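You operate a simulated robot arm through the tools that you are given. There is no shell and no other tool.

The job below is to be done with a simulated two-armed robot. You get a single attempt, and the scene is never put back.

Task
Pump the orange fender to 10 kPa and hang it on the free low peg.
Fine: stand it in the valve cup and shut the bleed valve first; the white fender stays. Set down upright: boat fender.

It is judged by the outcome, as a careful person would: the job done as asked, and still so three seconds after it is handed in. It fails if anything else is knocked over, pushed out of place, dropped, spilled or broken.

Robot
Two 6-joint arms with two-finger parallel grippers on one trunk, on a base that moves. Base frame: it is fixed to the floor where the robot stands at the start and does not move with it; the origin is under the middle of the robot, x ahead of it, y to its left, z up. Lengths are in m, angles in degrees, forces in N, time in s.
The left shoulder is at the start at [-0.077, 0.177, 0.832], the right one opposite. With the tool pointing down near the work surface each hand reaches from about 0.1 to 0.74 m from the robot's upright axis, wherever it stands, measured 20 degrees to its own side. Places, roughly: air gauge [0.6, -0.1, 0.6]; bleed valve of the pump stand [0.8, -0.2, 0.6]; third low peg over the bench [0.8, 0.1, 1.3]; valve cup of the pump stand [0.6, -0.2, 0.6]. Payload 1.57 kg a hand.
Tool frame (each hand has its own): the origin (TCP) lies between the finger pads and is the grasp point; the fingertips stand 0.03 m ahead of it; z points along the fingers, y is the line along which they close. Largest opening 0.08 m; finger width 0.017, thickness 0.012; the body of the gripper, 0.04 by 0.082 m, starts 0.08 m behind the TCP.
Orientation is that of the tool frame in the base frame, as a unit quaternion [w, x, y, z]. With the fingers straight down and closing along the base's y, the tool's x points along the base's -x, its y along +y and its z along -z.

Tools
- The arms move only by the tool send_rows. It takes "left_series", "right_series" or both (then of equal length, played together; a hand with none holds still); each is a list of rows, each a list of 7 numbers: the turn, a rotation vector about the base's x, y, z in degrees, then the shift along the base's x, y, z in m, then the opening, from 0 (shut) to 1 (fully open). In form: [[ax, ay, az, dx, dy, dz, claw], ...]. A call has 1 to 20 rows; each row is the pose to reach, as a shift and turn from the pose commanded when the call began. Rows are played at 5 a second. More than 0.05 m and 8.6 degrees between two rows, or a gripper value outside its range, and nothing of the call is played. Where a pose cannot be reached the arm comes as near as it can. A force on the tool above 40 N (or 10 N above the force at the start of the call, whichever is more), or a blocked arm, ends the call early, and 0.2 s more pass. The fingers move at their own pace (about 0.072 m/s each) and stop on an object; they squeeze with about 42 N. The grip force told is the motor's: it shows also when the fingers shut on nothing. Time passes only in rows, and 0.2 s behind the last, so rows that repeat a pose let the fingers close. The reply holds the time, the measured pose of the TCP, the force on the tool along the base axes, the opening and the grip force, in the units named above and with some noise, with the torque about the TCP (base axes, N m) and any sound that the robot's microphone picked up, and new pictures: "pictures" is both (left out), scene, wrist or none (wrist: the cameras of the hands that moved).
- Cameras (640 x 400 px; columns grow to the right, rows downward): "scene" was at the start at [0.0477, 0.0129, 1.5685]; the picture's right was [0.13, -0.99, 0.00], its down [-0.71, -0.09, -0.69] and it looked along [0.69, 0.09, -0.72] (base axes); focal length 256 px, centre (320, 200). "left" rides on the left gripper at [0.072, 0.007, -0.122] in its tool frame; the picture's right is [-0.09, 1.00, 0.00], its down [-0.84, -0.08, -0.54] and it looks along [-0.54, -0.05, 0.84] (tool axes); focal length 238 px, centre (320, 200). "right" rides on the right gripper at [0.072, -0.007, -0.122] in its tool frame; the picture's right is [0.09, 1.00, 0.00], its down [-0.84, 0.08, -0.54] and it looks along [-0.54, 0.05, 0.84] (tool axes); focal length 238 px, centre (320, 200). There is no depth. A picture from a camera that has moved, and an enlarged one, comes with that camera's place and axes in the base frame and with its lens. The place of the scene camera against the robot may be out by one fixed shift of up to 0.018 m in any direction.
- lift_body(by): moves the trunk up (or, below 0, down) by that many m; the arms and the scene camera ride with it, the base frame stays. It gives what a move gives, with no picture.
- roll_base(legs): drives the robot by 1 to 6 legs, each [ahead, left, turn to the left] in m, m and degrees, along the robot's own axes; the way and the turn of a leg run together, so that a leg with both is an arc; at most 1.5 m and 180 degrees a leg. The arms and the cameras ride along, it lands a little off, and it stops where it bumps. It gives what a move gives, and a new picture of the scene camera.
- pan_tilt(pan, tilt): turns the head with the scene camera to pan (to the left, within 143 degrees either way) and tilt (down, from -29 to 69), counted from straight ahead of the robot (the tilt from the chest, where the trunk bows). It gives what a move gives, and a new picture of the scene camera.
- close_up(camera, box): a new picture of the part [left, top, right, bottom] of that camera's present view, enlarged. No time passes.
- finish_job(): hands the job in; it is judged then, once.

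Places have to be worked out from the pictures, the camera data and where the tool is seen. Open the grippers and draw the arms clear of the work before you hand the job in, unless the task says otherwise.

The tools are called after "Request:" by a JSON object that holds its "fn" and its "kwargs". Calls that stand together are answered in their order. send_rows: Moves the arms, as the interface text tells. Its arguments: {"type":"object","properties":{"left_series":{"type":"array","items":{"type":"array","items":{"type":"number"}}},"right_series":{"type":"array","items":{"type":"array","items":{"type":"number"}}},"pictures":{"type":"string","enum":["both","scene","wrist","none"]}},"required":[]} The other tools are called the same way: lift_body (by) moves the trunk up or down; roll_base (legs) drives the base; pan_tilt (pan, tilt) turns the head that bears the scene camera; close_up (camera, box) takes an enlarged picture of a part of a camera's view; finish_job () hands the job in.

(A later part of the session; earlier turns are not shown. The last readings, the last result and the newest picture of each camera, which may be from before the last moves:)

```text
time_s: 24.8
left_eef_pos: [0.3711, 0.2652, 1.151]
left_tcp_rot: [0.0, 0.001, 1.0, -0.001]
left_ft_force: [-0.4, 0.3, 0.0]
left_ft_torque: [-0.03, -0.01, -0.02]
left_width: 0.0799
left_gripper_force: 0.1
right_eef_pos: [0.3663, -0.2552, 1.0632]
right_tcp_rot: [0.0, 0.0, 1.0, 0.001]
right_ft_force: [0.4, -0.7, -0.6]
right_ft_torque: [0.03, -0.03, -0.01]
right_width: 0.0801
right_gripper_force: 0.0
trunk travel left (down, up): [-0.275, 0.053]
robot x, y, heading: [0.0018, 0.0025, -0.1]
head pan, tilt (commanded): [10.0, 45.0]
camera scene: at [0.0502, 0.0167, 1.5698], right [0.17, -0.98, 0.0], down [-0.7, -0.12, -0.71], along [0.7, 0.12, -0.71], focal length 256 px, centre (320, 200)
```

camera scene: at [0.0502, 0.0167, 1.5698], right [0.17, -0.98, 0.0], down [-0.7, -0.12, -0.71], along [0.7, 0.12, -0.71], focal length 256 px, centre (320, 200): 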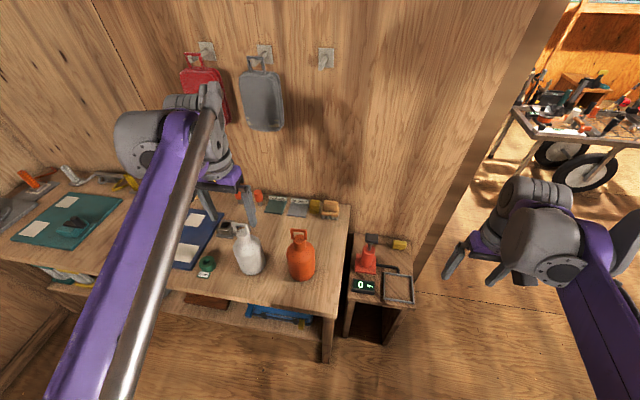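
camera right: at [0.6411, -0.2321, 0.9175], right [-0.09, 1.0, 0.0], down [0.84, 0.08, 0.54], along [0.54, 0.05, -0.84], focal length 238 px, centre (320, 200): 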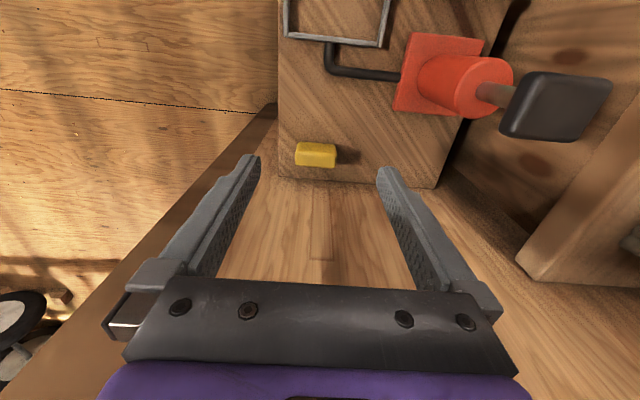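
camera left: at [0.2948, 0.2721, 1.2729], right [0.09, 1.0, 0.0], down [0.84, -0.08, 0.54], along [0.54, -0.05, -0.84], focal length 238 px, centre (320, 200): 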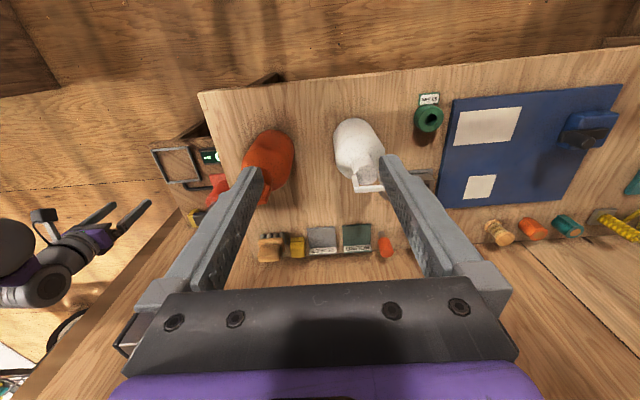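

I test whether the left wrist can turn half round, which would put its camera above the fingers when they point ahead.

Request:
{"fn": "send_rows", "kwargs": {"left_series": [[0, 0, -8.5, 0, 0, 0, 1], [0, 0, -17, 0, 0, 0, 1], [0, 0, -25.5, 0, 0, 0, 1], [0, 0, -34, 0, 0, 0, 1], [0, 0, -42.5, 0, 0, 0, 1], [0, 0, -51, 0, 0, 0, 1], [0, 0, -59.5, 0, 0, 0, 1], [0, 0, -68, 0, 0, 0, 1], [0, 0, -76.5, 0, 0, 0, 1], [0, 0, -85, 0, 0, 0, 1], [0, 0, -93.5, 0, 0, 0, 1], [0, 0, -102, 0, 0, 0, 1], [0, 0, -110.5, 0, 0, 0, 1], [0, 0, -119, 0, 0, 0, 1], [0, 0, -127.5, 0, 0, 0, 1], [0, 0, -136, 0, 0, 0, 1], [0, 0, -144.5, 0, 0, 0, 1], [0, 0, -153, 0, 0, 0, 1], [0, 0, -161.5, 0, 0, 0, 1], [0, 0, -170, 0, 0, 0, 1]], "pictures": "both"}}

```text
time_s: 29.0
left_eef_pos: [0.3768, 0.2035, 1.1499]
left_tcp_rot: [-0.009, 0.995, 0.097, 0.0]
left_ft_force: [0.8, 0.4, -0.9]
left_ft_torque: [-0.03, 0.0, 0.0]
left_width: 0.0798
left_gripper_force: 0.1
left hand out of reach, approached as far as the arm can: row 19, 20
right_eef_pos: [0.3646, -0.2573, 1.0634]
right_tcp_rot: [0.0, 0.0, 1.0, 0.0]
right_ft_force: [0.0, 0.2, -0.1]
right_ft_torque: [0.03, -0.03, 0.02]
right_width: 0.08
right_gripper_force: 0.1
trunk travel left (down, up): [-0.275, 0.053]
robot x, y, heading: [0.0075, 0.0011, 0.0]
head pan, tilt (commanded): [10.0, 45.0]
camera scene: at [0.0497, 0.0154, 1.5699], right [0.17, -0.98, 0.0], down [-0.7, -0.12, -0.71], along [0.7, 0.12, -0.71], focal length 256 px, centre (320, 200)
camera left: at [0.4489, 0.2088, 1.2721], right [0.1, -0.99, -0.02], down [-0.84, -0.09, 0.54], along [-0.54, -0.04, -0.84], focal length 238 px, centre (320, 200)
```

scene: 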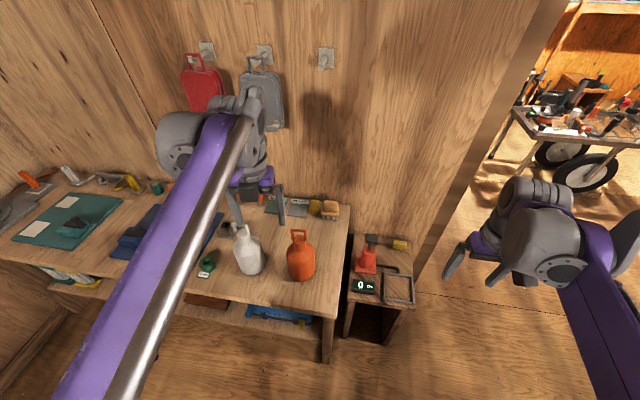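
left: 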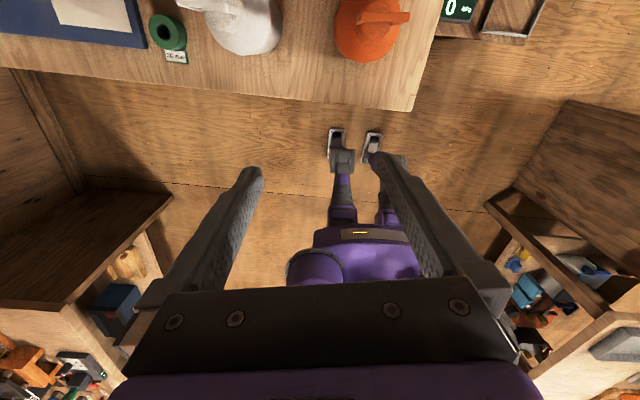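

The left wrist stops about 10° short of a full half-turn, so I'll use the normal roll (camera below/behind) instead. From here the left camera has a good view of the fender, so I zoom for measurement.

Request:
{"fn": "close_up", "kwargs": {"camera": "left", "box": [310, 0, 450, 90]}}

Request:
{"fn": "close_up", "kwargs": {"camera": "scene", "box": [260, 210, 340, 300]}}

Request:
{"fn": "close_up", "kwargs": {"camera": "scene", "box": [170, 25, 350, 135]}}

```text
4.44 times, centred on (380, 45) of left
camera zoom: at [0.4489, 0.2088, 1.2721], right [0.1, -0.99, -0.02], down [-0.84, -0.09, 0.54], along [-0.54, -0.04, -0.84], focal length 1059 px, centre (53, 889)
```

zoom: 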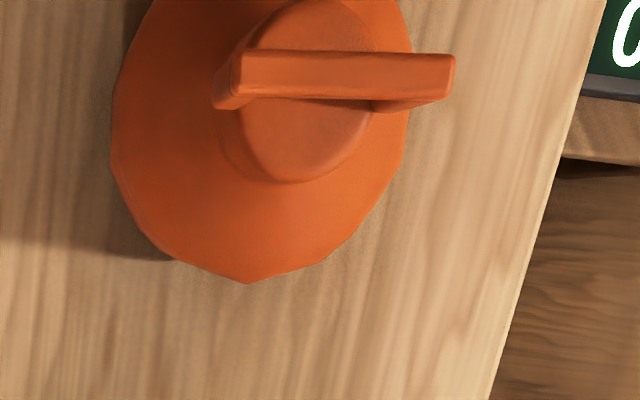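

```text
4.44 times, centred on (300, 255) of scene
camera zoom: at [0.0497, 0.0154, 1.5699], right [0.17, -0.98, 0.0], down [-0.7, -0.12, -0.71], along [0.7, 0.12, -0.71], focal length 1138 px, centre (409, -44)
```

zoom: 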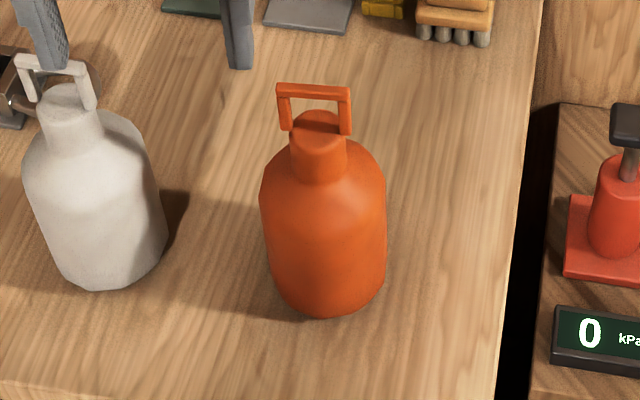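

```text
3.56 times, centred on (260, 80) of scene
camera zoom: at [0.0497, 0.0154, 1.5699], right [0.17, -0.98, 0.0], down [-0.7, -0.12, -0.71], along [0.7, 0.12, -0.71], focal length 910 px, centre (533, 627)
```

zoom: 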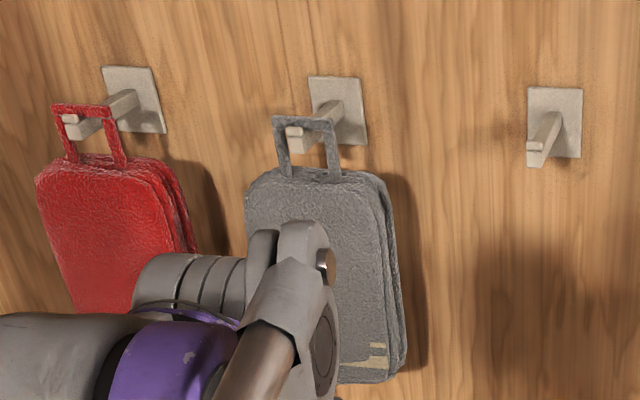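

From two left-camera views: loop top bar centre ≈ (0.479, 0.154, 0.983), bench top z≈0.735, neck (Ø≈0.038) free between z≈0.90 and 0.938. I turn the left wrist back first.

Request:
{"fn": "send_rows", "kwargs": {"left_series": [[0, 0, 8.5, 0, 0, 0, 1], [0, 0, 17, 0, 0, 0, 1], [0, 0, 25.5, 0, 0, 0, 1], [0, 0, 34, 0, 0, 0, 1], [0, 0, 42.5, 0, 0, 0, 1], [0, 0, 51, 0, 0, 0, 1], [0, 0, 59.5, 0, 0, 0, 1], [0, 0, 68, 0, 0, 0, 1], [0, 0, 76.5, 0, 0, 0, 1], [0, 0, 85, 0, 0, 0, 1], [0, 0, 93.5, 0, 0, 0, 1], [0, 0, 102, 0, 0, 0, 1], [0, 0, 110.5, 0, 0, 0, 1], [0, 0, 119, 0, 0, 0, 1], [0, 0, 127.5, 0, 0, 0, 1], [0, 0, 136, 0, 0, 0, 1], [0, 0, 144.5, 0, 0, 0, 1], [0, 0, 153, 0, 0, 0, 1], [0, 0, 161.5, 0, 0, 0, 1], [0, 0, 170, 0, 0, 0, 1]], "pictures": "wrist"}}

```text
time_s: 33.2
left_eef_pos: [0.3773, 0.2052, 1.1501]
left_tcp_rot: [0.0, 0.0, 1.0, 0.0]
left_ft_force: [0.2, -0.1, 0.0]
left_ft_torque: [0.02, 0.01, -0.01]
left_width: 0.0801
left_gripper_force: 0.1
right_eef_pos: [0.3643, -0.2555, 1.0638]
right_tcp_rot: [0.001, 0.0, 1.0, 0.0]
right_ft_force: [-0.5, -0.4, 0.2]
right_ft_torque: [-0.02, -0.03, 0.0]
right_width: 0.0802
right_gripper_force: 0.0
trunk travel left (down, up): [-0.275, 0.053]
robot x, y, heading: [-0.0004, 0.0036, 0.1]
head pan, tilt (commanded): [10.0, 45.0]
camera left: at [0.3055, 0.2111, 1.2713], right [0.09, 1.0, 0.0], down [0.84, -0.08, 0.54], along [0.54, -0.05, -0.84], focal length 238 px, centre (320, 200)
```

left: 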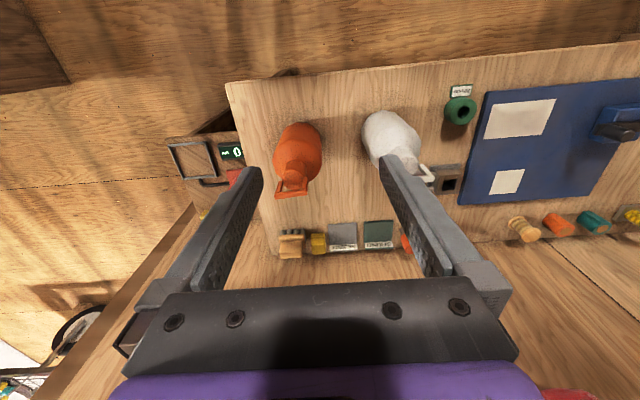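

Wrist is back. Now I pitch the left hand to point ahead (80° from straight down) while shifting to y≈0.154, still above the bench.

Request:
{"fn": "send_rows", "kwargs": {"left_series": [[0, -8, 0, 0, -0.01, 0, 1], [0, -16, 0, 0, -0.02, 0, 1], [0, -24, 0, 0, -0.03, 0, 1], [0, -32, 0, 0, -0.04, 0, 1], [0, -40, 0, 0, -0.05, 0, 1], [0, -48, 0, -0.005, -0.051, 0, 1], [0, -56, 0, -0.01, -0.051, 0, 1], [0, -64, 0, -0.015, -0.051, 0, 1], [0, -72, 0, -0.02, -0.051, 0, 1], [0, -80, 0, -0.02, -0.051, 0, 1]], "pictures": "both"}}

```text
time_s: 35.4
left_eef_pos: [0.3587, 0.1544, 1.15]
left_tcp_rot: [0.633, -0.001, 0.774, 0.0]
left_ft_force: [0.5, 0.4, -0.3]
left_ft_torque: [0.01, 0.02, -0.01]
left_width: 0.0803
left_gripper_force: 0.0
right_eef_pos: [0.3658, -0.256, 1.0642]
right_tcp_rot: [0.0, 0.0, 1.0, 0.0]
right_ft_force: [0.6, -0.5, 0.9]
right_ft_torque: [0.0, 0.03, 0.01]
right_width: 0.08
right_gripper_force: 0.0
trunk travel left (down, up): [-0.275, 0.053]
robot x, y, heading: [0.0008, -0.0008, 0.1]
head pan, tilt (commanded): [10.0, 45.0]
camera scene: at [0.05, 0.0167, 1.5699], right [0.17, -0.98, 0.0], down [-0.7, -0.12, -0.71], along [0.7, 0.12, -0.71], focal length 256 px, centre (320, 200)
camera left: at [0.2238, 0.1612, 1.1042], right [0.02, 1.0, 0.09], down [-0.36, -0.08, 0.93], along [0.93, -0.05, 0.36], focal length 238 px, centre (320, 200)
```

scene: 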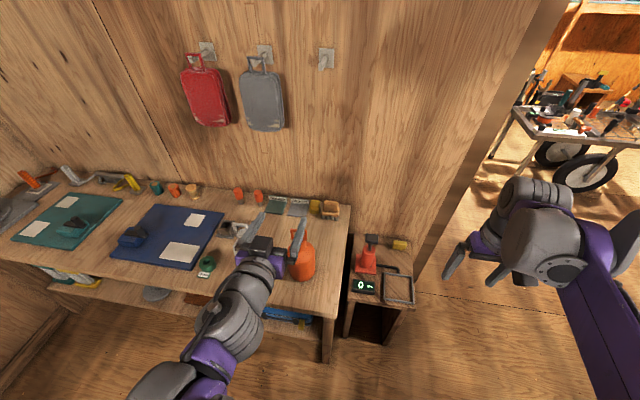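
left: 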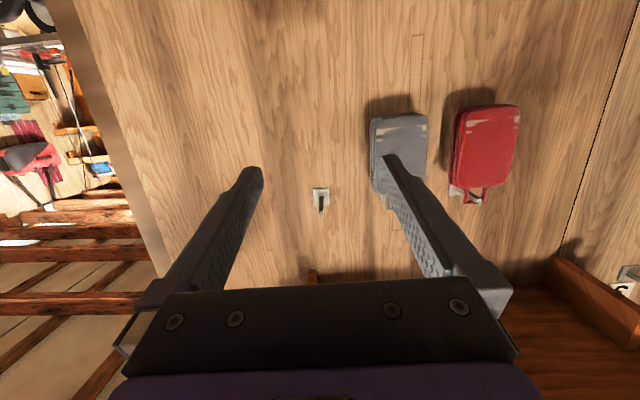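

This pose also lets the left camera see the free peg. I zoom on it now and will triangulate with a second view after descending.

Request:
{"fn": "close_up", "kwargs": {"camera": "left", "box": [270, 160, 370, 240]}}

Request:
{"fn": "send_rows", "kwargs": {"left_series": [[0, 0, 0, 0, 0, -0.045, 1], [0, 0, 0, -0.005, 0, -0.09, 1], [0, 0, 0, -0.01, 0, -0.135, 1], [0, 0, 0, -0.015, 0, -0.18, 1], [0, 0, 0, -0.015, 0, -0.21, 1], [0, 0, 0, -0.015, 0, -0.21, 1]], "pictures": "both"}}

Request:
{"fn": "close_up", "kwargs": {"camera": "left", "box": [270, 190, 370, 270]}}

```text
5.00 times, centred on (320, 200) of left
camera zoom: at [0.2238, 0.1612, 1.1042], right [0.02, 1.0, 0.09], down [-0.36, -0.08, 0.93], along [0.93, -0.05, 0.36], focal length 1192 px, centre (320, 200)
```

zoom: 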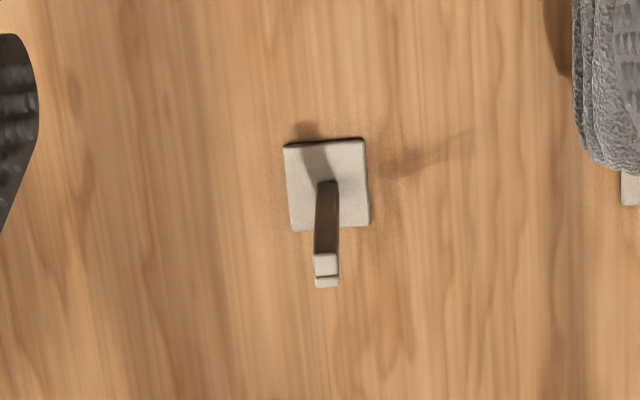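

```text
time_s: 36.8
left_eef_pos: [0.3578, 0.1514, 0.964]
left_tcp_rot: [0.642, 0.0, 0.766, 0.0]
left_ft_force: [0.3, 0.4, 0.6]
left_ft_torque: [0.0, 0.02, 0.03]
left_width: 0.0798
left_gripper_force: 0.0
left hand out of reach, approached as far as the arm can: row 5, 6
right_eef_pos: [0.3654, -0.2568, 1.0617]
right_tcp_rot: [0.0, 0.0, 1.0, 0.001]
right_ft_force: [0.0, 0.2, 0.3]
right_ft_torque: [-0.02, -0.01, -0.01]
right_width: 0.0805
right_gripper_force: 0.0
trunk travel left (down, up): [-0.275, 0.053]
robot x, y, heading: [0.0, 0.0034, -0.1]
head pan, tilt (commanded): [10.0, 45.0]
camera scene: at [0.0492, 0.0168, 1.5699], right [0.17, -0.98, 0.0], down [-0.7, -0.12, -0.71], along [0.7, 0.12, -0.71], focal length 256 px, centre (320, 200)
camera left: at [0.2241, 0.1576, 0.9141], right [0.02, 1.0, 0.09], down [-0.39, -0.08, 0.92], along [0.92, -0.05, 0.38], focal length 238 px, centre (320, 200)
```

scene: 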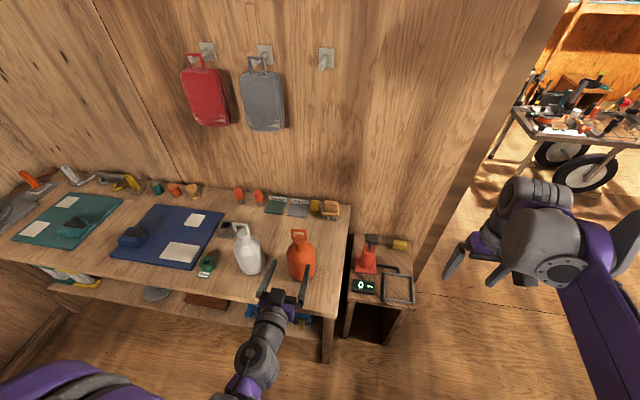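
left: 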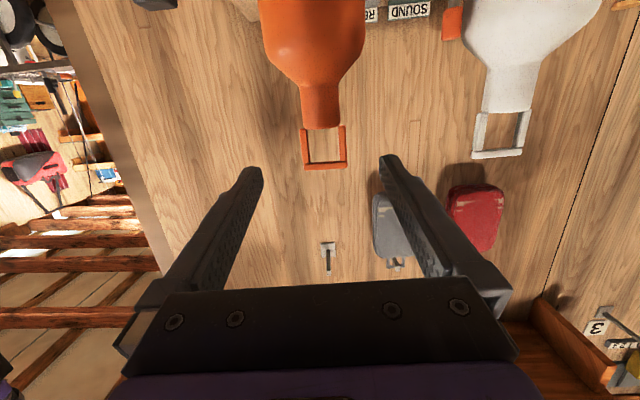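

```text
5.00 times, centred on (320, 230) of left
camera zoom: at [0.2241, 0.1576, 0.9141], right [0.02, 1.0, 0.09], down [-0.39, -0.08, 0.92], along [0.92, -0.05, 0.38], focal length 1192 px, centre (320, 50)
```

zoom: 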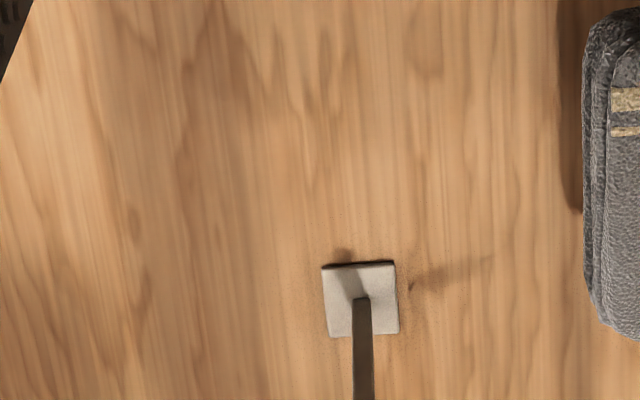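

Wall plate centre of the free peg triangulates to about (0.829, 0.134, 1.331), tip near x≈0.73; the fender neck is at (0.479, 0.154), z 0.90–0.945. The arm is cramped here, so I roll the base back a little more.

Request:
{"fn": "roll_base", "kwargs": {"legs": [[-0.08, 0, 0]]}}

Request:
{"fn": "send_rows", "kwargs": {"left_series": [[0, 0, 0, 0.03, 0.001, -0.02, 1], [0, 0, 0, 0.06, 0.002, -0.035, 1], [0, 0, 0, 0.085, 0.002, -0.046, 1], [0, 0, 0, 0.1, 0.002, -0.046, 1], [0, 0, 0, 0.1, 0.002, -0.046, 1]], "pictures": "both"}}

```text
time_s: 37.9
left_eef_pos: [0.2787, 0.1508, 0.9622]
left_tcp_rot: [0.643, 0.001, 0.766, 0.0]
left_ft_force: [0.1, -0.6, 0.6]
left_ft_torque: [0.03, -0.01, 0.0]
left_width: 0.0801
left_gripper_force: 0.2
right_eef_pos: [0.2854, -0.256, 1.0638]
right_tcp_rot: [0.0, 0.0, 1.0, -0.001]
right_ft_force: [0.3, -0.3, -0.3]
right_ft_torque: [0.03, -0.02, 0.03]
right_width: 0.0799
right_gripper_force: 0.0
trunk travel left (down, up): [-0.275, 0.053]
robot x, y, heading: [-0.0756, 0.0001, 0.1]
head pan, tilt (commanded): [10.0, 45.0]
camera scene: at [-0.0297, 0.0167, 1.57], right [0.17, -0.98, 0.0], down [-0.7, -0.12, -0.71], along [0.7, 0.12, -0.71], focal length 256 px, centre (320, 200)
```

scene: 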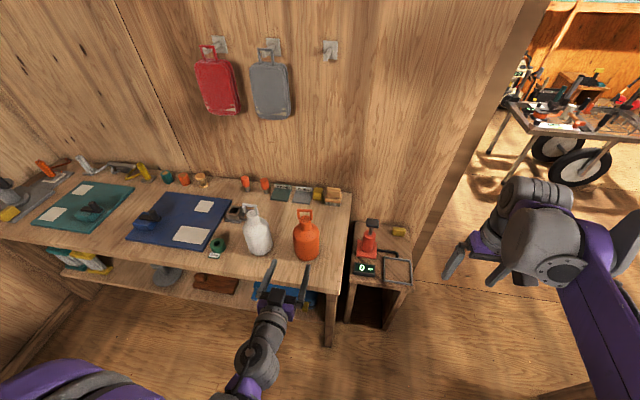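

```text
time_s: 39.0
left_eef_pos: [0.38, 0.1524, 0.9215]
left_tcp_rot: [0.641, -0.001, 0.768, 0.001]
left_ft_force: [-0.1, -0.3, 0.3]
left_ft_torque: [0.01, -0.01, 0.01]
left_width: 0.0801
left_gripper_force: 0.1
left hand out of reach, approached as far as the arm can: row 1, 2, 3, 4, 5
right_eef_pos: [0.2861, -0.2557, 1.0628]
right_tcp_rot: [0.0, 0.001, 1.0, 0.0]
right_ft_force: [1.1, 0.0, 0.8]
right_ft_torque: [0.01, 0.02, 0.0]
right_width: 0.0803
right_gripper_force: 0.1
trunk travel left (down, up): [-0.275, 0.053]
robot x, y, heading: [-0.0767, 0.0005, -0.2]
head pan, tilt (commanded): [10.0, 45.0]
camera scene: at [-0.0295, 0.0168, 1.5699], right [0.17, -0.98, 0.0], down [-0.7, -0.12, -0.71], along [0.7, 0.12, -0.71], focal length 256 px, centre (320, 200)
camera left: at [0.2469, 0.1594, 0.8738], right [0.02, 1.0, 0.09], down [-0.38, -0.08, 0.92], along [0.92, -0.05, 0.38], focal length 238 px, centre (320, 200)
```

scene: 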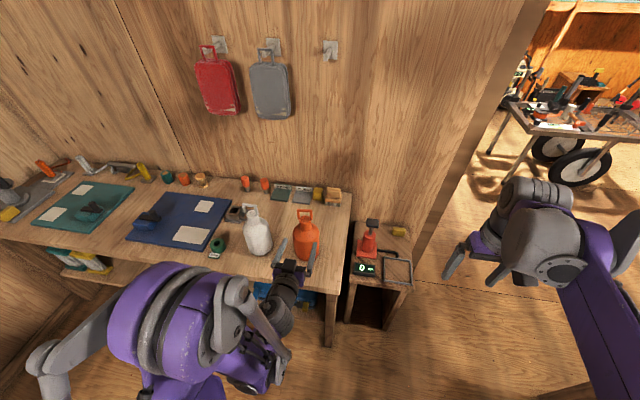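
left: 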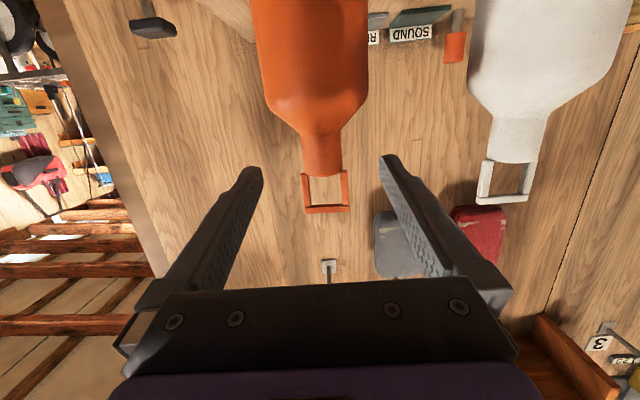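

The neck is centred between the fingers. I advance 0.1 m at constant height to bring the neck between the pads, without closing yet.

Request:
{"fn": "send_rows", "kwargs": {"left_series": [[0, 0, 0, 0.03, 0.0005, 0.0, 1], [0, 0, 0, 0.06, 0.001, 0.0, 1], [0, 0, 0, 0.085, 0.001, 0.0, 1], [0, 0, 0, 0.099, 0.001, 0.0, 1], [0, 0, 0, 0.099, 0.001, 0.0, 1]], "pictures": "both"}}

Request:
{"fn": "close_up", "kwargs": {"camera": "scene", "box": [250, 190, 350, 290]}}

```text
time_s: 40.2
left_eef_pos: [0.48, 0.1541, 0.922]
left_tcp_rot: [0.643, 0.001, 0.766, 0.0]
left_ft_force: [-0.6, 0.6, -0.1]
left_ft_torque: [-0.03, 0.02, 0.0]
left_width: 0.08
left_gripper_force: 0.1
right_eef_pos: [0.2855, -0.2551, 1.0636]
right_tcp_rot: [0.0, 0.0, 1.0, -0.001]
right_ft_force: [-0.8, 0.7, -1.1]
right_ft_torque: [0.0, 0.02, 0.03]
right_width: 0.08
right_gripper_force: 0.1
trunk travel left (down, up): [-0.275, 0.053]
robot x, y, heading: [-0.0768, -0.0017, 0.1]
head pan, tilt (commanded): [10.0, 45.0]
camera scene: at [-0.0293, 0.0167, 1.5699], right [0.17, -0.98, 0.0], down [-0.7, -0.12, -0.71], along [0.7, 0.12, -0.71], focal length 256 px, centre (320, 200)
camera left: at [0.3468, 0.1604, 0.872], right [0.02, 1.0, 0.09], down [-0.39, -0.08, 0.92], along [0.92, -0.05, 0.38], focal length 238 px, centre (320, 200)
```

scene: 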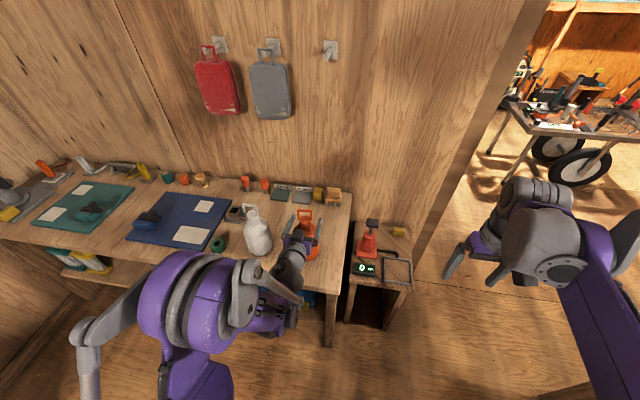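
left: 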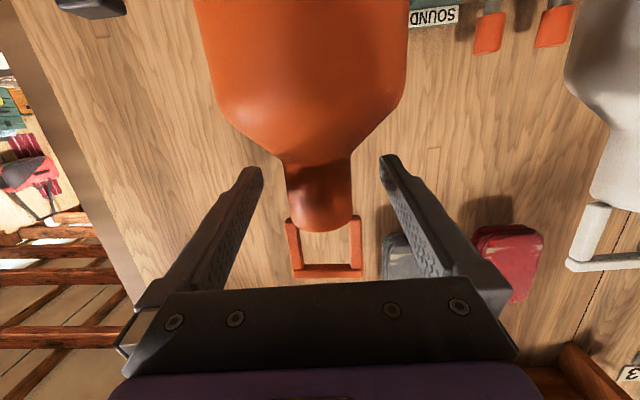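

```text
4.00 times, centred on (300, 240) of scene
camera zoom: at [-0.0293, 0.0167, 1.5699], right [0.17, -0.98, 0.0], down [-0.7, -0.12, -0.71], along [0.7, 0.12, -0.71], focal length 1024 px, centre (400, 40)
```

zoom: 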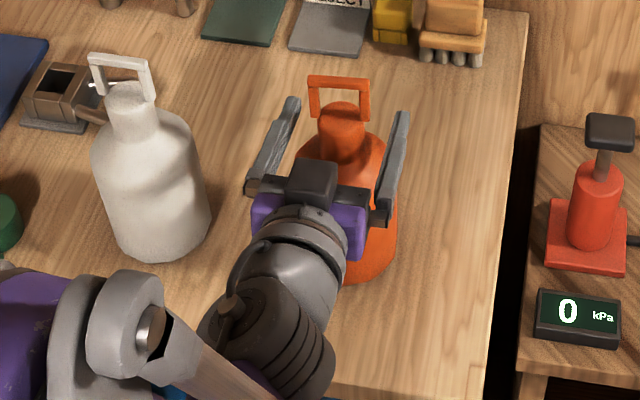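

The neck sits centred at the TCP (row ≈191). I close the left gripper on it.

Request:
{"fn": "send_rows", "kwargs": {"left_series": [[0, 0, 0, 0, 0, 0, 0.6], [0, 0, 0, 0, 0, 0, 0.3], [0, 0, 0, 0, 0, 0, 0.0], [0, 0, 0, 0, 0, 0, 0.0], [0, 0, 0, 0, 0, 0, 0.0]], "pictures": "both"}}

```text
time_s: 41.5
left_eef_pos: [0.4803, 0.154, 0.9219]
left_tcp_rot: [0.642, 0.0, 0.767, 0.0]
left_ft_force: [0.8, -1.0, 0.2]
left_ft_torque: [-0.07, 0.0, -0.05]
left_width: 0.0369
left_gripper_force: 42.2
right_eef_pos: [0.2872, -0.2556, 1.0627]
right_tcp_rot: [0.001, -0.001, 1.0, 0.0]
right_ft_force: [0.5, 0.6, -0.8]
right_ft_torque: [0.04, -0.01, -0.01]
right_width: 0.08
right_gripper_force: 0.0
trunk travel left (down, up): [-0.275, 0.053]
robot x, y, heading: [-0.0763, -0.0019, 0.1]
head pan, tilt (commanded): [10.0, 45.0]
camera scene: at [-0.0291, 0.0167, 1.5699], right [0.17, -0.98, 0.0], down [-0.7, -0.12, -0.71], along [0.7, 0.12, -0.71], focal length 256 px, centre (320, 200)
camera left: at [0.3467, 0.1602, 0.8719], right [0.02, 1.0, 0.09], down [-0.39, -0.08, 0.92], along [0.92, -0.05, 0.38], focal length 238 px, centre (320, 200)
```

scene: 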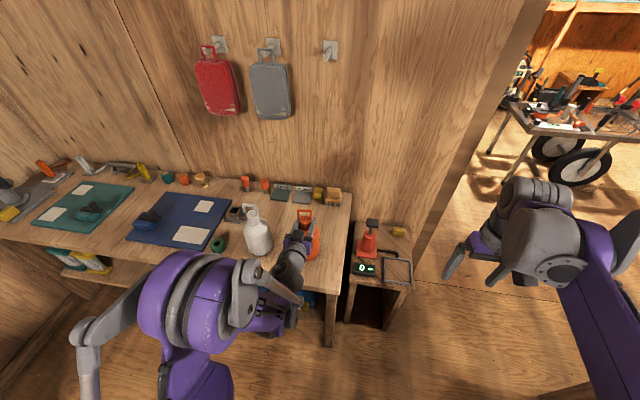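
left: 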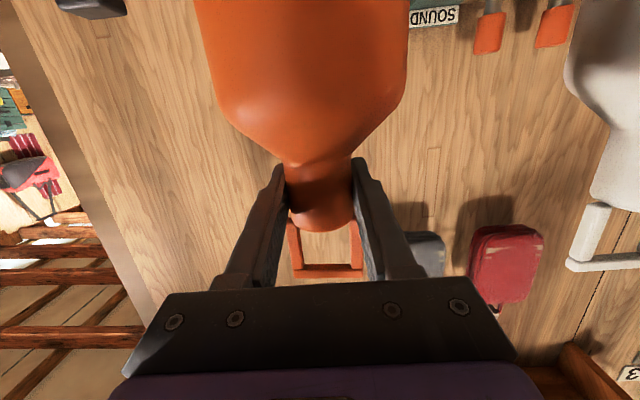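

Gripped at 0.037 m width. I lift 0.1 m gently and check the hold and weight.

Request:
{"fn": "send_rows", "kwargs": {"left_series": [[0, 0, 0, 0, 0, 0.01, 0], [0, 0, 0, 0, 0, 0.03, 0], [0, 0, 0, 0, 0, 0.06, 0], [0, 0, 0, 0, 0, 0.09, 0], [0, 0, 0, 0, 0, 0.11, 0], [0, 0, 0, 0, 0, 0.11, 0]], "pictures": "both"}}

```text
time_s: 42.9
left_eef_pos: [0.4784, 0.1551, 1.0307]
left_tcp_rot: [0.643, 0.001, 0.766, 0.0]
left_ft_force: [0.6, 0.0, -4.6]
left_ft_torque: [-0.02, -0.03, 0.01]
left_width: 0.037
left_gripper_force: 41.5
right_eef_pos: [0.2874, -0.2549, 1.0624]
right_tcp_rot: [0.0, 0.0, 1.0, 0.0]
right_ft_force: [-0.2, 0.1, 0.3]
right_ft_torque: [0.02, 0.01, -0.01]
right_width: 0.0798
right_gripper_force: 0.0
trunk travel left (down, up): [-0.275, 0.053]
robot x, y, heading: [-0.0781, -0.0023, 0.1]
head pan, tilt (commanded): [10.0, 45.0]
camera scene: at [-0.0284, 0.0169, 1.5699], right [0.17, -0.98, 0.0], down [-0.7, -0.12, -0.71], along [0.7, 0.12, -0.71], focal length 256 px, centre (320, 200)
camera left: at [0.3466, 0.1618, 0.9816], right [0.02, 1.0, 0.09], down [-0.39, -0.08, 0.92], along [0.92, -0.05, 0.38], focal length 238 px, centre (320, 200)
```

scene: 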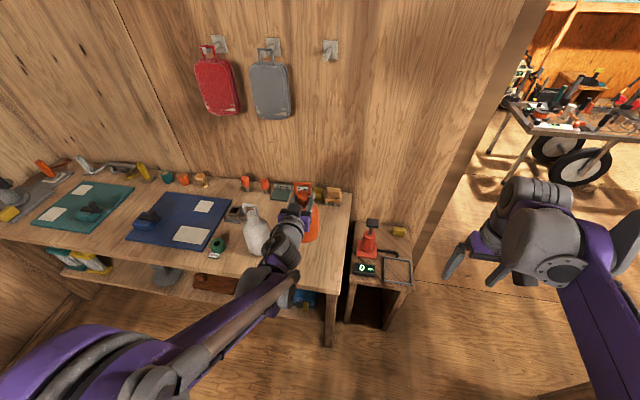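
left: 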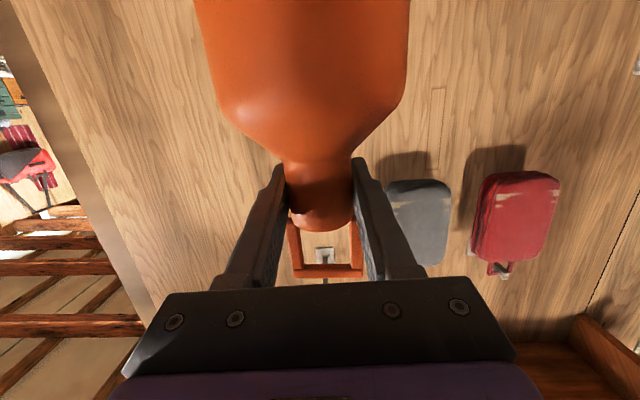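

Lifted with a 4.6 N load and no slip. Before rolling right I check the clearance to the side bench.

Request:
{"fn": "pan_tilt", "kwargs": {"pan": -60, "tilt": 55}}

```text
time_s: 44.3
left_eef_pos: [0.4805, 0.1551, 1.0311]
left_tcp_rot: [0.642, -0.001, 0.767, 0.001]
left_ft_force: [0.3, -1.0, -4.7]
left_ft_torque: [0.06, -0.01, 0.01]
left_width: 0.0371
left_gripper_force: 41.6
right_eef_pos: [0.2865, -0.2549, 1.0629]
right_tcp_rot: [0.0, 0.0, 1.0, -0.001]
right_ft_force: [0.4, 0.0, -0.3]
right_ft_torque: [-0.01, -0.02, -0.08]
right_width: 0.0798
right_gripper_force: 0.1
trunk travel left (down, up): [-0.275, 0.053]
robot x, y, heading: [-0.0782, -0.0002, 0.0]
head pan, tilt (commanded): [-60.0, 55.0]
camera scene: at [-0.0727, -0.0596, 1.5565], right [-0.87, -0.5, 0.0], down [-0.41, 0.71, -0.57], along [0.29, -0.5, -0.82], focal length 256 px, centre (320, 200)
```

scene: 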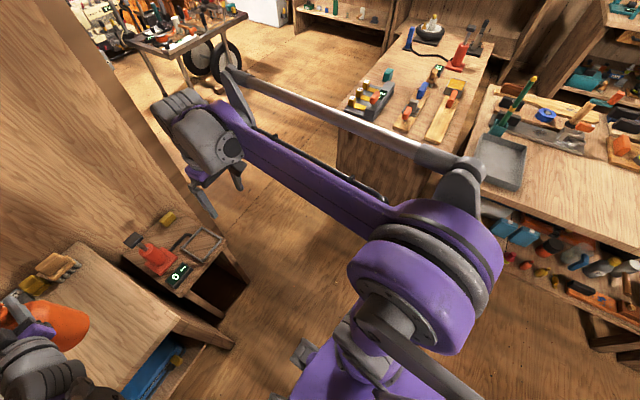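

The side benches are over 1 m away, so there is room. I roll right 0.30 m carrying the fender above bench height, and point the head back to the stand.

Request:
{"fn": "roll_base", "kwargs": {"legs": [[0, -0.3, 0]]}}

Request:
{"fn": "pan_tilt", "kwargs": {"pan": 0, "tilt": 55}}

```text
time_s: 47.5
left_eef_pos: [0.4804, -0.1492, 1.0313]
left_tcp_rot: [0.642, -0.001, 0.766, 0.001]
left_ft_force: [-1.0, -1.0, -4.5]
left_ft_torque: [-0.04, 0.02, 0.01]
left_width: 0.0369
left_gripper_force: 42.2
right_eef_pos: [0.2883, -0.5598, 1.0635]
right_tcp_rot: [0.0, -0.001, 1.0, 0.0]
right_ft_force: [-1.0, 0.1, 1.2]
right_ft_torque: [0.0, 0.01, 0.02]
right_width: 0.08
right_gripper_force: 0.1
trunk travel left (down, up): [-0.275, 0.053]
robot x, y, heading: [-0.077, -0.3057, -0.2]
head pan, tilt (commanded): [-60.0, 55.0]
camera scene: at [-0.0724, -0.3647, 1.5565], right [-0.87, -0.5, 0.0], down [-0.41, 0.71, -0.57], along [0.29, -0.5, -0.82], focal length 256 px, centre (320, 200)
```

scene: 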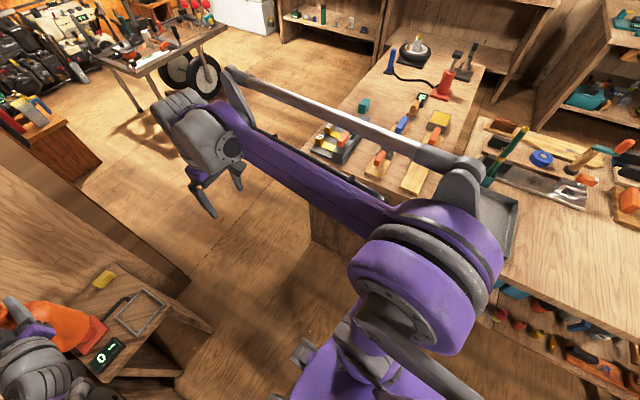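

```text
time_s: 48.8
left_eef_pos: [0.4792, -0.1494, 1.0313]
left_tcp_rot: [0.642, 0.0, 0.766, 0.001]
left_ft_force: [-0.4, 0.0, -5.4]
left_ft_torque: [-0.02, 0.01, 0.0]
left_width: 0.0369
left_gripper_force: 41.8
right_eef_pos: [0.2873, -0.5592, 1.0631]
right_tcp_rot: [0.001, -0.002, 1.0, 0.0]
right_ft_force: [-1.1, 0.1, 0.1]
right_ft_torque: [0.01, 0.0, 0.02]
right_width: 0.0798
right_gripper_force: 0.1
trunk travel left (down, up): [-0.275, 0.053]
robot x, y, heading: [-0.0777, -0.3026, 0.3]
head pan, tilt (commanded): [0.0, 55.0]
camera scene: at [-0.0365, -0.3021, 1.5564], right [0.0, -1.0, 0.0], down [-0.82, 0.0, -0.57], along [0.57, 0.0, -0.82], focal length 256 px, centre (320, 200)
```

scene: 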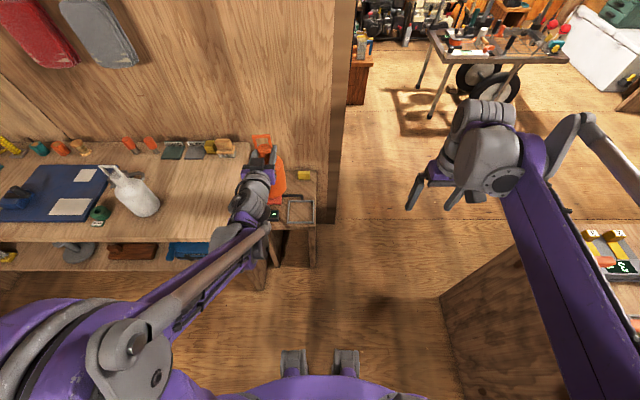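

Now the fender hangs at (0.479, -0.149), bottom ≈0.845. I bring the right hand around to the right of the cup, yawed so that its camera looks toward +y, as a side view for the insertion.

Request:
{"fn": "send_rows", "kwargs": {"right_series": [[0, 0, 8.4, 0.02, 0.0, 0, 1], [0, 0, 16.8, 0.05, 0.0, 0, 1], [0, 0, 25.2, 0.08, 0.01, -0.01, 1], [0, 0, 33.6, 0.11, 0.02, -0.03, 1], [0, 0, 42, 0.14, 0.03, -0.05, 1], [0, 0, 50.4, 0.17, 0.05, -0.07, 1], [0, 0, 58.8, 0.2, 0.07, -0.09, 1], [0, 0, 67.2, 0.23, 0.09, -0.12, 1], [0, 0, 75.6, 0.26, 0.1, -0.15, 1], [0, 0, 84, 0.284, 0.11, -0.18, 1], [0, 0, 90, 0.284, 0.11, -0.2, 1], [0, 0, 90, 0.284, 0.11, -0.2, 1]], "pictures": "wrist"}}

```text
time_s: 51.4
left_eef_pos: [0.48, -0.149, 1.0291]
left_tcp_rot: [0.642, -0.001, 0.767, 0.002]
left_ft_force: [0.2, 0.9, -5.0]
left_ft_torque: [0.01, -0.02, 0.0]
left_width: 0.0372
left_gripper_force: 41.9
right_eef_pos: [0.5727, -0.451, 0.8603]
right_tcp_rot: [0.0, 0.709, -0.705, -0.001]
right_ft_force: [0.4, -1.0, 0.0]
right_ft_torque: [0.01, 0.0, -0.01]
right_width: 0.08
right_gripper_force: 0.0
trunk travel left (down, up): [-0.275, 0.053]
robot x, y, heading: [-0.0725, -0.3012, 0.1]
head pan, tilt (commanded): [0.0, 55.0]
camera right: at [0.5792, -0.5209, 0.9844], right [-1.0, -0.1, 0.0], down [-0.08, 0.84, 0.54], along [-0.05, 0.54, -0.84], focal length 238 px, centre (320, 200)
```

right: 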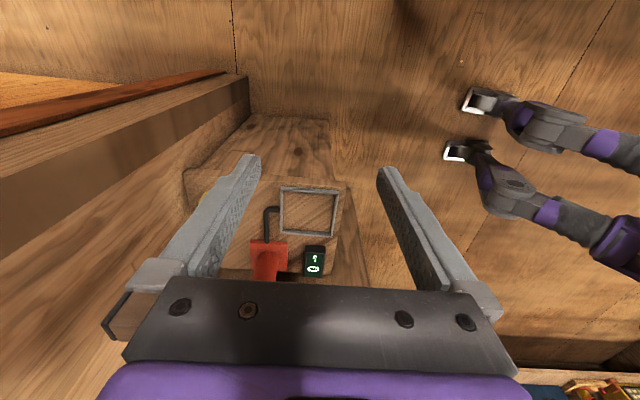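

I zoom on the cup from here for a precise fix of its centre and size.

Request:
{"fn": "close_up", "kwargs": {"camera": "right", "box": [255, 170, 355, 250]}}

Request:
{"fn": "send_rows", "kwargs": {"right_series": [[8, 0, 0, 0, 0, -0.03, 1], [16, 0, 0, 0, 0.0, -0.06, 1], [24, 0, 0, 0, 0.01, -0.09, 1], [32, 0, 0, 0, 0.01, -0.115, 1], [40, 0, 0, 0, 0.01, -0.13, 1], [40, 0, 0, 0, 0.01, -0.13, 1]], "pictures": "wrist"}}

Request:
{"fn": "close_up", "kwargs": {"camera": "right", "box": [210, 60, 430, 220]}}

```text
5.00 times, centred on (305, 210) of right
camera zoom: at [0.5792, -0.5209, 0.9844], right [-1.0, -0.1, 0.0], down [-0.08, 0.84, 0.54], along [-0.05, 0.54, -0.84], focal length 1192 px, centre (395, 150)
```

zoom: 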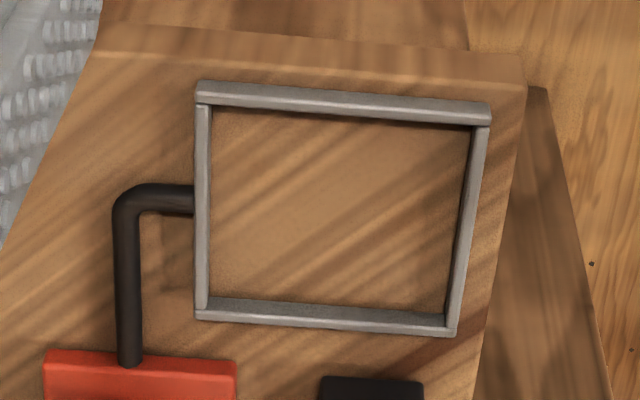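

```text
time_s: 52.8
left_eef_pos: [0.4789, -0.1487, 1.0306]
left_tcp_rot: [0.642, -0.001, 0.766, 0.001]
left_ft_force: [0.0, -0.6, -4.5]
left_ft_torque: [-0.04, 0.02, 0.01]
left_width: 0.0368
left_gripper_force: 41.7
right_eef_pos: [0.5726, -0.4393, 0.7333]
right_tcp_rot: [-0.243, 0.665, -0.663, -0.243]
right_ft_force: [-0.4, 0.4, 0.4]
right_ft_torque: [0.0, 0.03, 0.04]
right_width: 0.0803
right_gripper_force: 0.1
trunk travel left (down, up): [-0.275, 0.053]
robot x, y, heading: [-0.0738, -0.3024, -0.1]
head pan, tilt (commanded): [0.0, 55.0]
camera right: at [0.5791, -0.5728, 0.7818], right [-1.0, -0.07, -0.06], down [-0.08, 0.29, 0.95], along [-0.05, 0.95, -0.3], focal length 238 px, centre (320, 200)
```

right: 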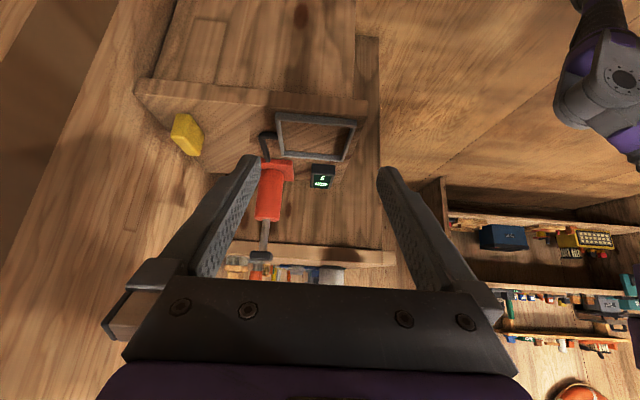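

```text
2.50 times, centred on (320, 140) of right
camera zoom: at [0.5791, -0.5728, 0.7818], right [-1.0, -0.07, -0.06], down [-0.08, 0.29, 0.95], along [-0.05, 0.95, -0.3], focal length 596 px, centre (320, 350)
```

zoom: 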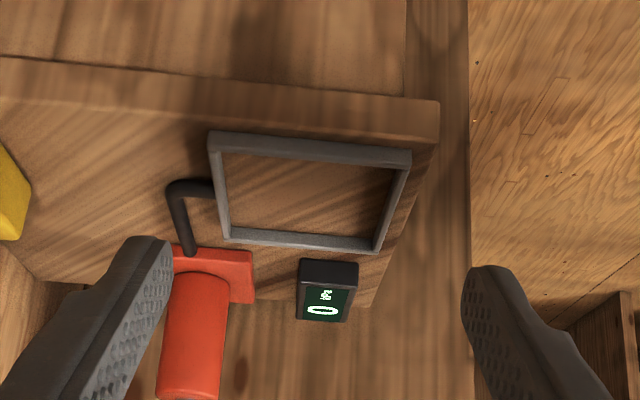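

With the rim at z≈0.569 the views agree on cup centre (0.576, -0.217), inner size ≈0.10 (fender ≈0.088), stand top ≈0.557. I carry the fender over the cup and lower it to a check height.

Request:
{"fn": "send_rows", "kwargs": {"left_series": [[0, 0, 0, 0.03, -0.02, 0, 0], [0, 0, 0, 0.06, -0.045, 0, 0], [0, 0, 0, 0.085, -0.06, 0, 0], [0, 0, 0, 0.097, -0.0685, 0, 0], [0, 0, 0, 0.097, -0.0685, -0.04, 0], [0, 0, 0, 0.097, -0.0685, -0.08, 0], [0, 0, 0, 0.097, -0.0685, -0.12, 0], [0, 0, 0, 0.097, -0.0685, -0.16, 0], [0, 0, 0, 0.097, -0.0685, -0.2, 0], [0, 0, 0, 0.097, -0.0685, -0.23, 0], [0, 0, 0, 0.097, -0.0685, -0.23, 0]], "pictures": "both"}}

Request:
{"fn": "close_up", "kwargs": {"camera": "right", "box": [200, 40, 440, 240]}}

Request:
{"fn": "close_up", "kwargs": {"camera": "scene", "box": [230, 130, 370, 270]}}

```text
time_s: 55.2
left_eef_pos: [0.5759, -0.2192, 0.801]
left_tcp_rot: [0.642, -0.001, 0.766, 0.001]
left_ft_force: [0.4, -1.3, -4.6]
left_ft_torque: [0.01, -0.04, 0.01]
left_width: 0.0368
left_gripper_force: 41.9
right_eef_pos: [0.5727, -0.4389, 0.7335]
right_tcp_rot: [0.243, -0.664, 0.664, 0.242]
right_ft_force: [0.7, 0.0, 0.6]
right_ft_torque: [0.04, 0.02, -0.01]
right_width: 0.08
right_gripper_force: 0.1
trunk travel left (down, up): [-0.275, 0.053]
robot x, y, heading: [-0.0789, -0.3041, 0.3]
head pan, tilt (commanded): [0.0, 55.0]
camera scene: at [-0.0366, -0.3021, 1.5565], right [0.0, -1.0, 0.0], down [-0.82, 0.0, -0.57], along [0.57, 0.0, -0.82], focal length 256 px, centre (320, 200)
camera left: at [0.4427, -0.2124, 0.7524], right [0.01, 1.0, 0.09], down [-0.39, -0.08, 0.92], along [0.92, -0.05, 0.38], focal length 238 px, centre (320, 200)
```

scene: 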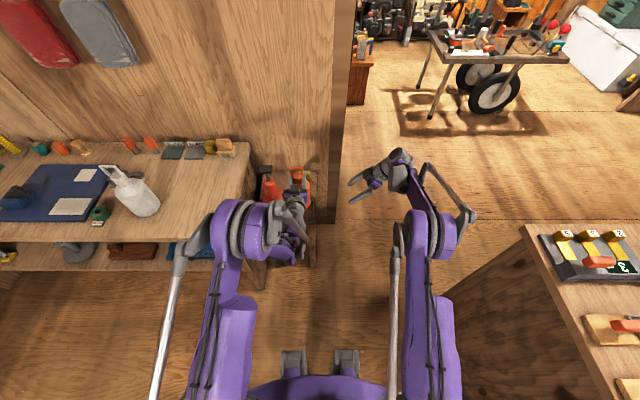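
left: 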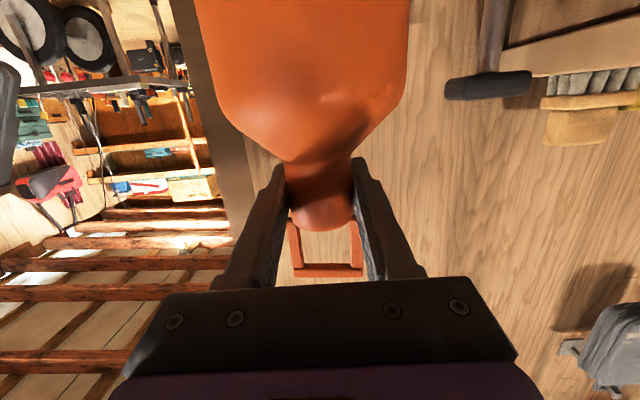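

```text
2.00 times, centred on (320, 140) of right
camera zoom: at [0.5792, -0.5732, 0.7821], right [-1.0, -0.07, -0.06], down [-0.08, 0.29, 0.95], along [-0.05, 0.95, -0.3], focal length 477 px, centre (320, 320)
```

zoom: 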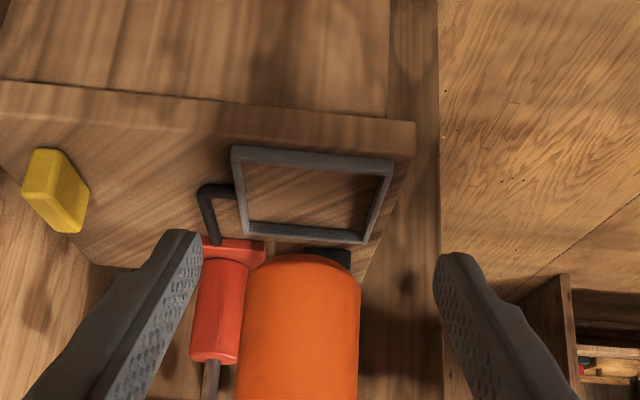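

```text
2.86 times, centred on (300, 200) of scene
camera zoom: at [-0.0366, -0.3021, 1.5565], right [0.0, -1.0, 0.0], down [-0.82, 0.0, -0.57], along [0.57, 0.0, -0.82], focal length 731 px, centre (377, 200)
```

zoom: 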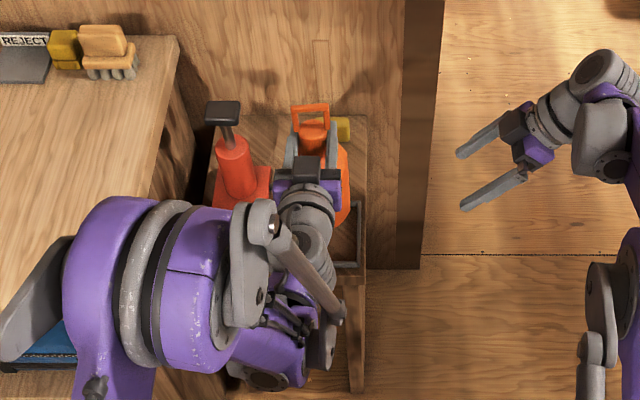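

Side view shows the fender over the cup centre (x matches 0.5756, TCP y -0.219). I lower it to just above the expected floor contact.

Request:
{"fn": "send_rows", "kwargs": {"left_series": [[0, 0, 0, 0, 0.001, -0.015, 0], [0, 0, 0, 0, 0.001, -0.03, 0], [0, 0, 0, 0, 0.001, -0.04, 0], [0, 0, 0, 0, 0.001, -0.046, 0], [0, 0, 0, 0, 0.001, -0.046, 0]], "pictures": "none"}}

Request:
{"fn": "close_up", "kwargs": {"camera": "right", "box": [200, 40, 440, 240]}}

```text
time_s: 56.4
left_eef_pos: [0.5754, -0.2171, 0.7557]
left_tcp_rot: [0.642, -0.002, 0.767, 0.002]
left_ft_force: [-0.2, -0.1, -4.9]
left_ft_torque: [0.0, -0.02, 0.0]
left_width: 0.0369
left_gripper_force: 41.9
right_eef_pos: [0.5723, -0.4401, 0.7325]
right_tcp_rot: [-0.242, 0.665, -0.664, -0.241]
right_ft_force: [-0.6, 0.5, -0.3]
right_ft_torque: [0.01, 0.03, -0.01]
right_width: 0.08
right_gripper_force: 0.0
trunk travel left (down, up): [-0.275, 0.053]
robot x, y, heading: [-0.0766, -0.302, -0.0]
head pan, tilt (commanded): [0.0, 55.0]
```

```text
2.00 times, centred on (320, 140) of right
camera zoom: at [0.5793, -0.5732, 0.782], right [-1.0, -0.07, -0.06], down [-0.08, 0.29, 0.95], along [-0.05, 0.95, -0.3], focal length 477 px, centre (320, 320)
```

zoom: 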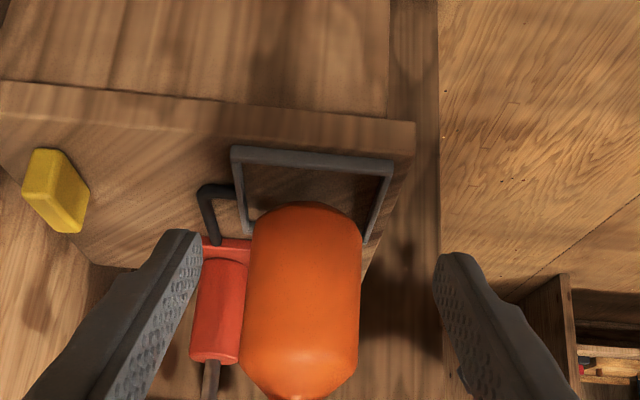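

The fender's lower edge is inside the rim outline but still about 2 cm above the floor. I keep lowering in small steps, watching the vertical force.

Request:
{"fn": "send_rows", "kwargs": {"left_series": [[0, 0, 0, 0, 0, -0.004, 0], [0, 0, 0, 0, 0, -0.008, 0], [0, 0, 0, 0, 0, -0.012, 0], [0, 0, 0, 0, 0, -0.012, 0]], "pictures": "none"}}

Request:
{"fn": "close_up", "kwargs": {"camera": "right", "box": [200, 40, 440, 240]}}

```text
time_s: 57.4
left_eef_pos: [0.5765, -0.2166, 0.7437]
left_tcp_rot: [0.642, -0.001, 0.766, 0.002]
left_ft_force: [-0.1, -0.4, -4.1]
left_ft_torque: [-0.01, 0.01, 0.02]
left_width: 0.0372
left_gripper_force: 42.0
right_eef_pos: [0.572, -0.4397, 0.7336]
right_tcp_rot: [-0.242, 0.665, -0.664, -0.241]
right_ft_force: [0.2, 0.6, 0.0]
right_ft_torque: [0.04, 0.01, -0.03]
right_width: 0.08
right_gripper_force: 0.0
trunk travel left (down, up): [-0.275, 0.053]
robot x, y, heading: [-0.0764, -0.3057, 0.2]
head pan, tilt (commanded): [0.0, 55.0]
```

```text
2.00 times, centred on (320, 140) of right
camera zoom: at [0.5793, -0.5732, 0.782], right [-1.0, -0.07, -0.06], down [-0.08, 0.29, 0.95], along [-0.05, 0.95, -0.3], focal length 477 px, centre (320, 320)
```

zoom: 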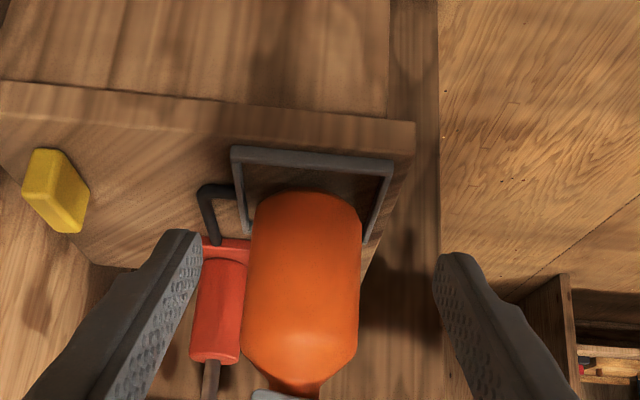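

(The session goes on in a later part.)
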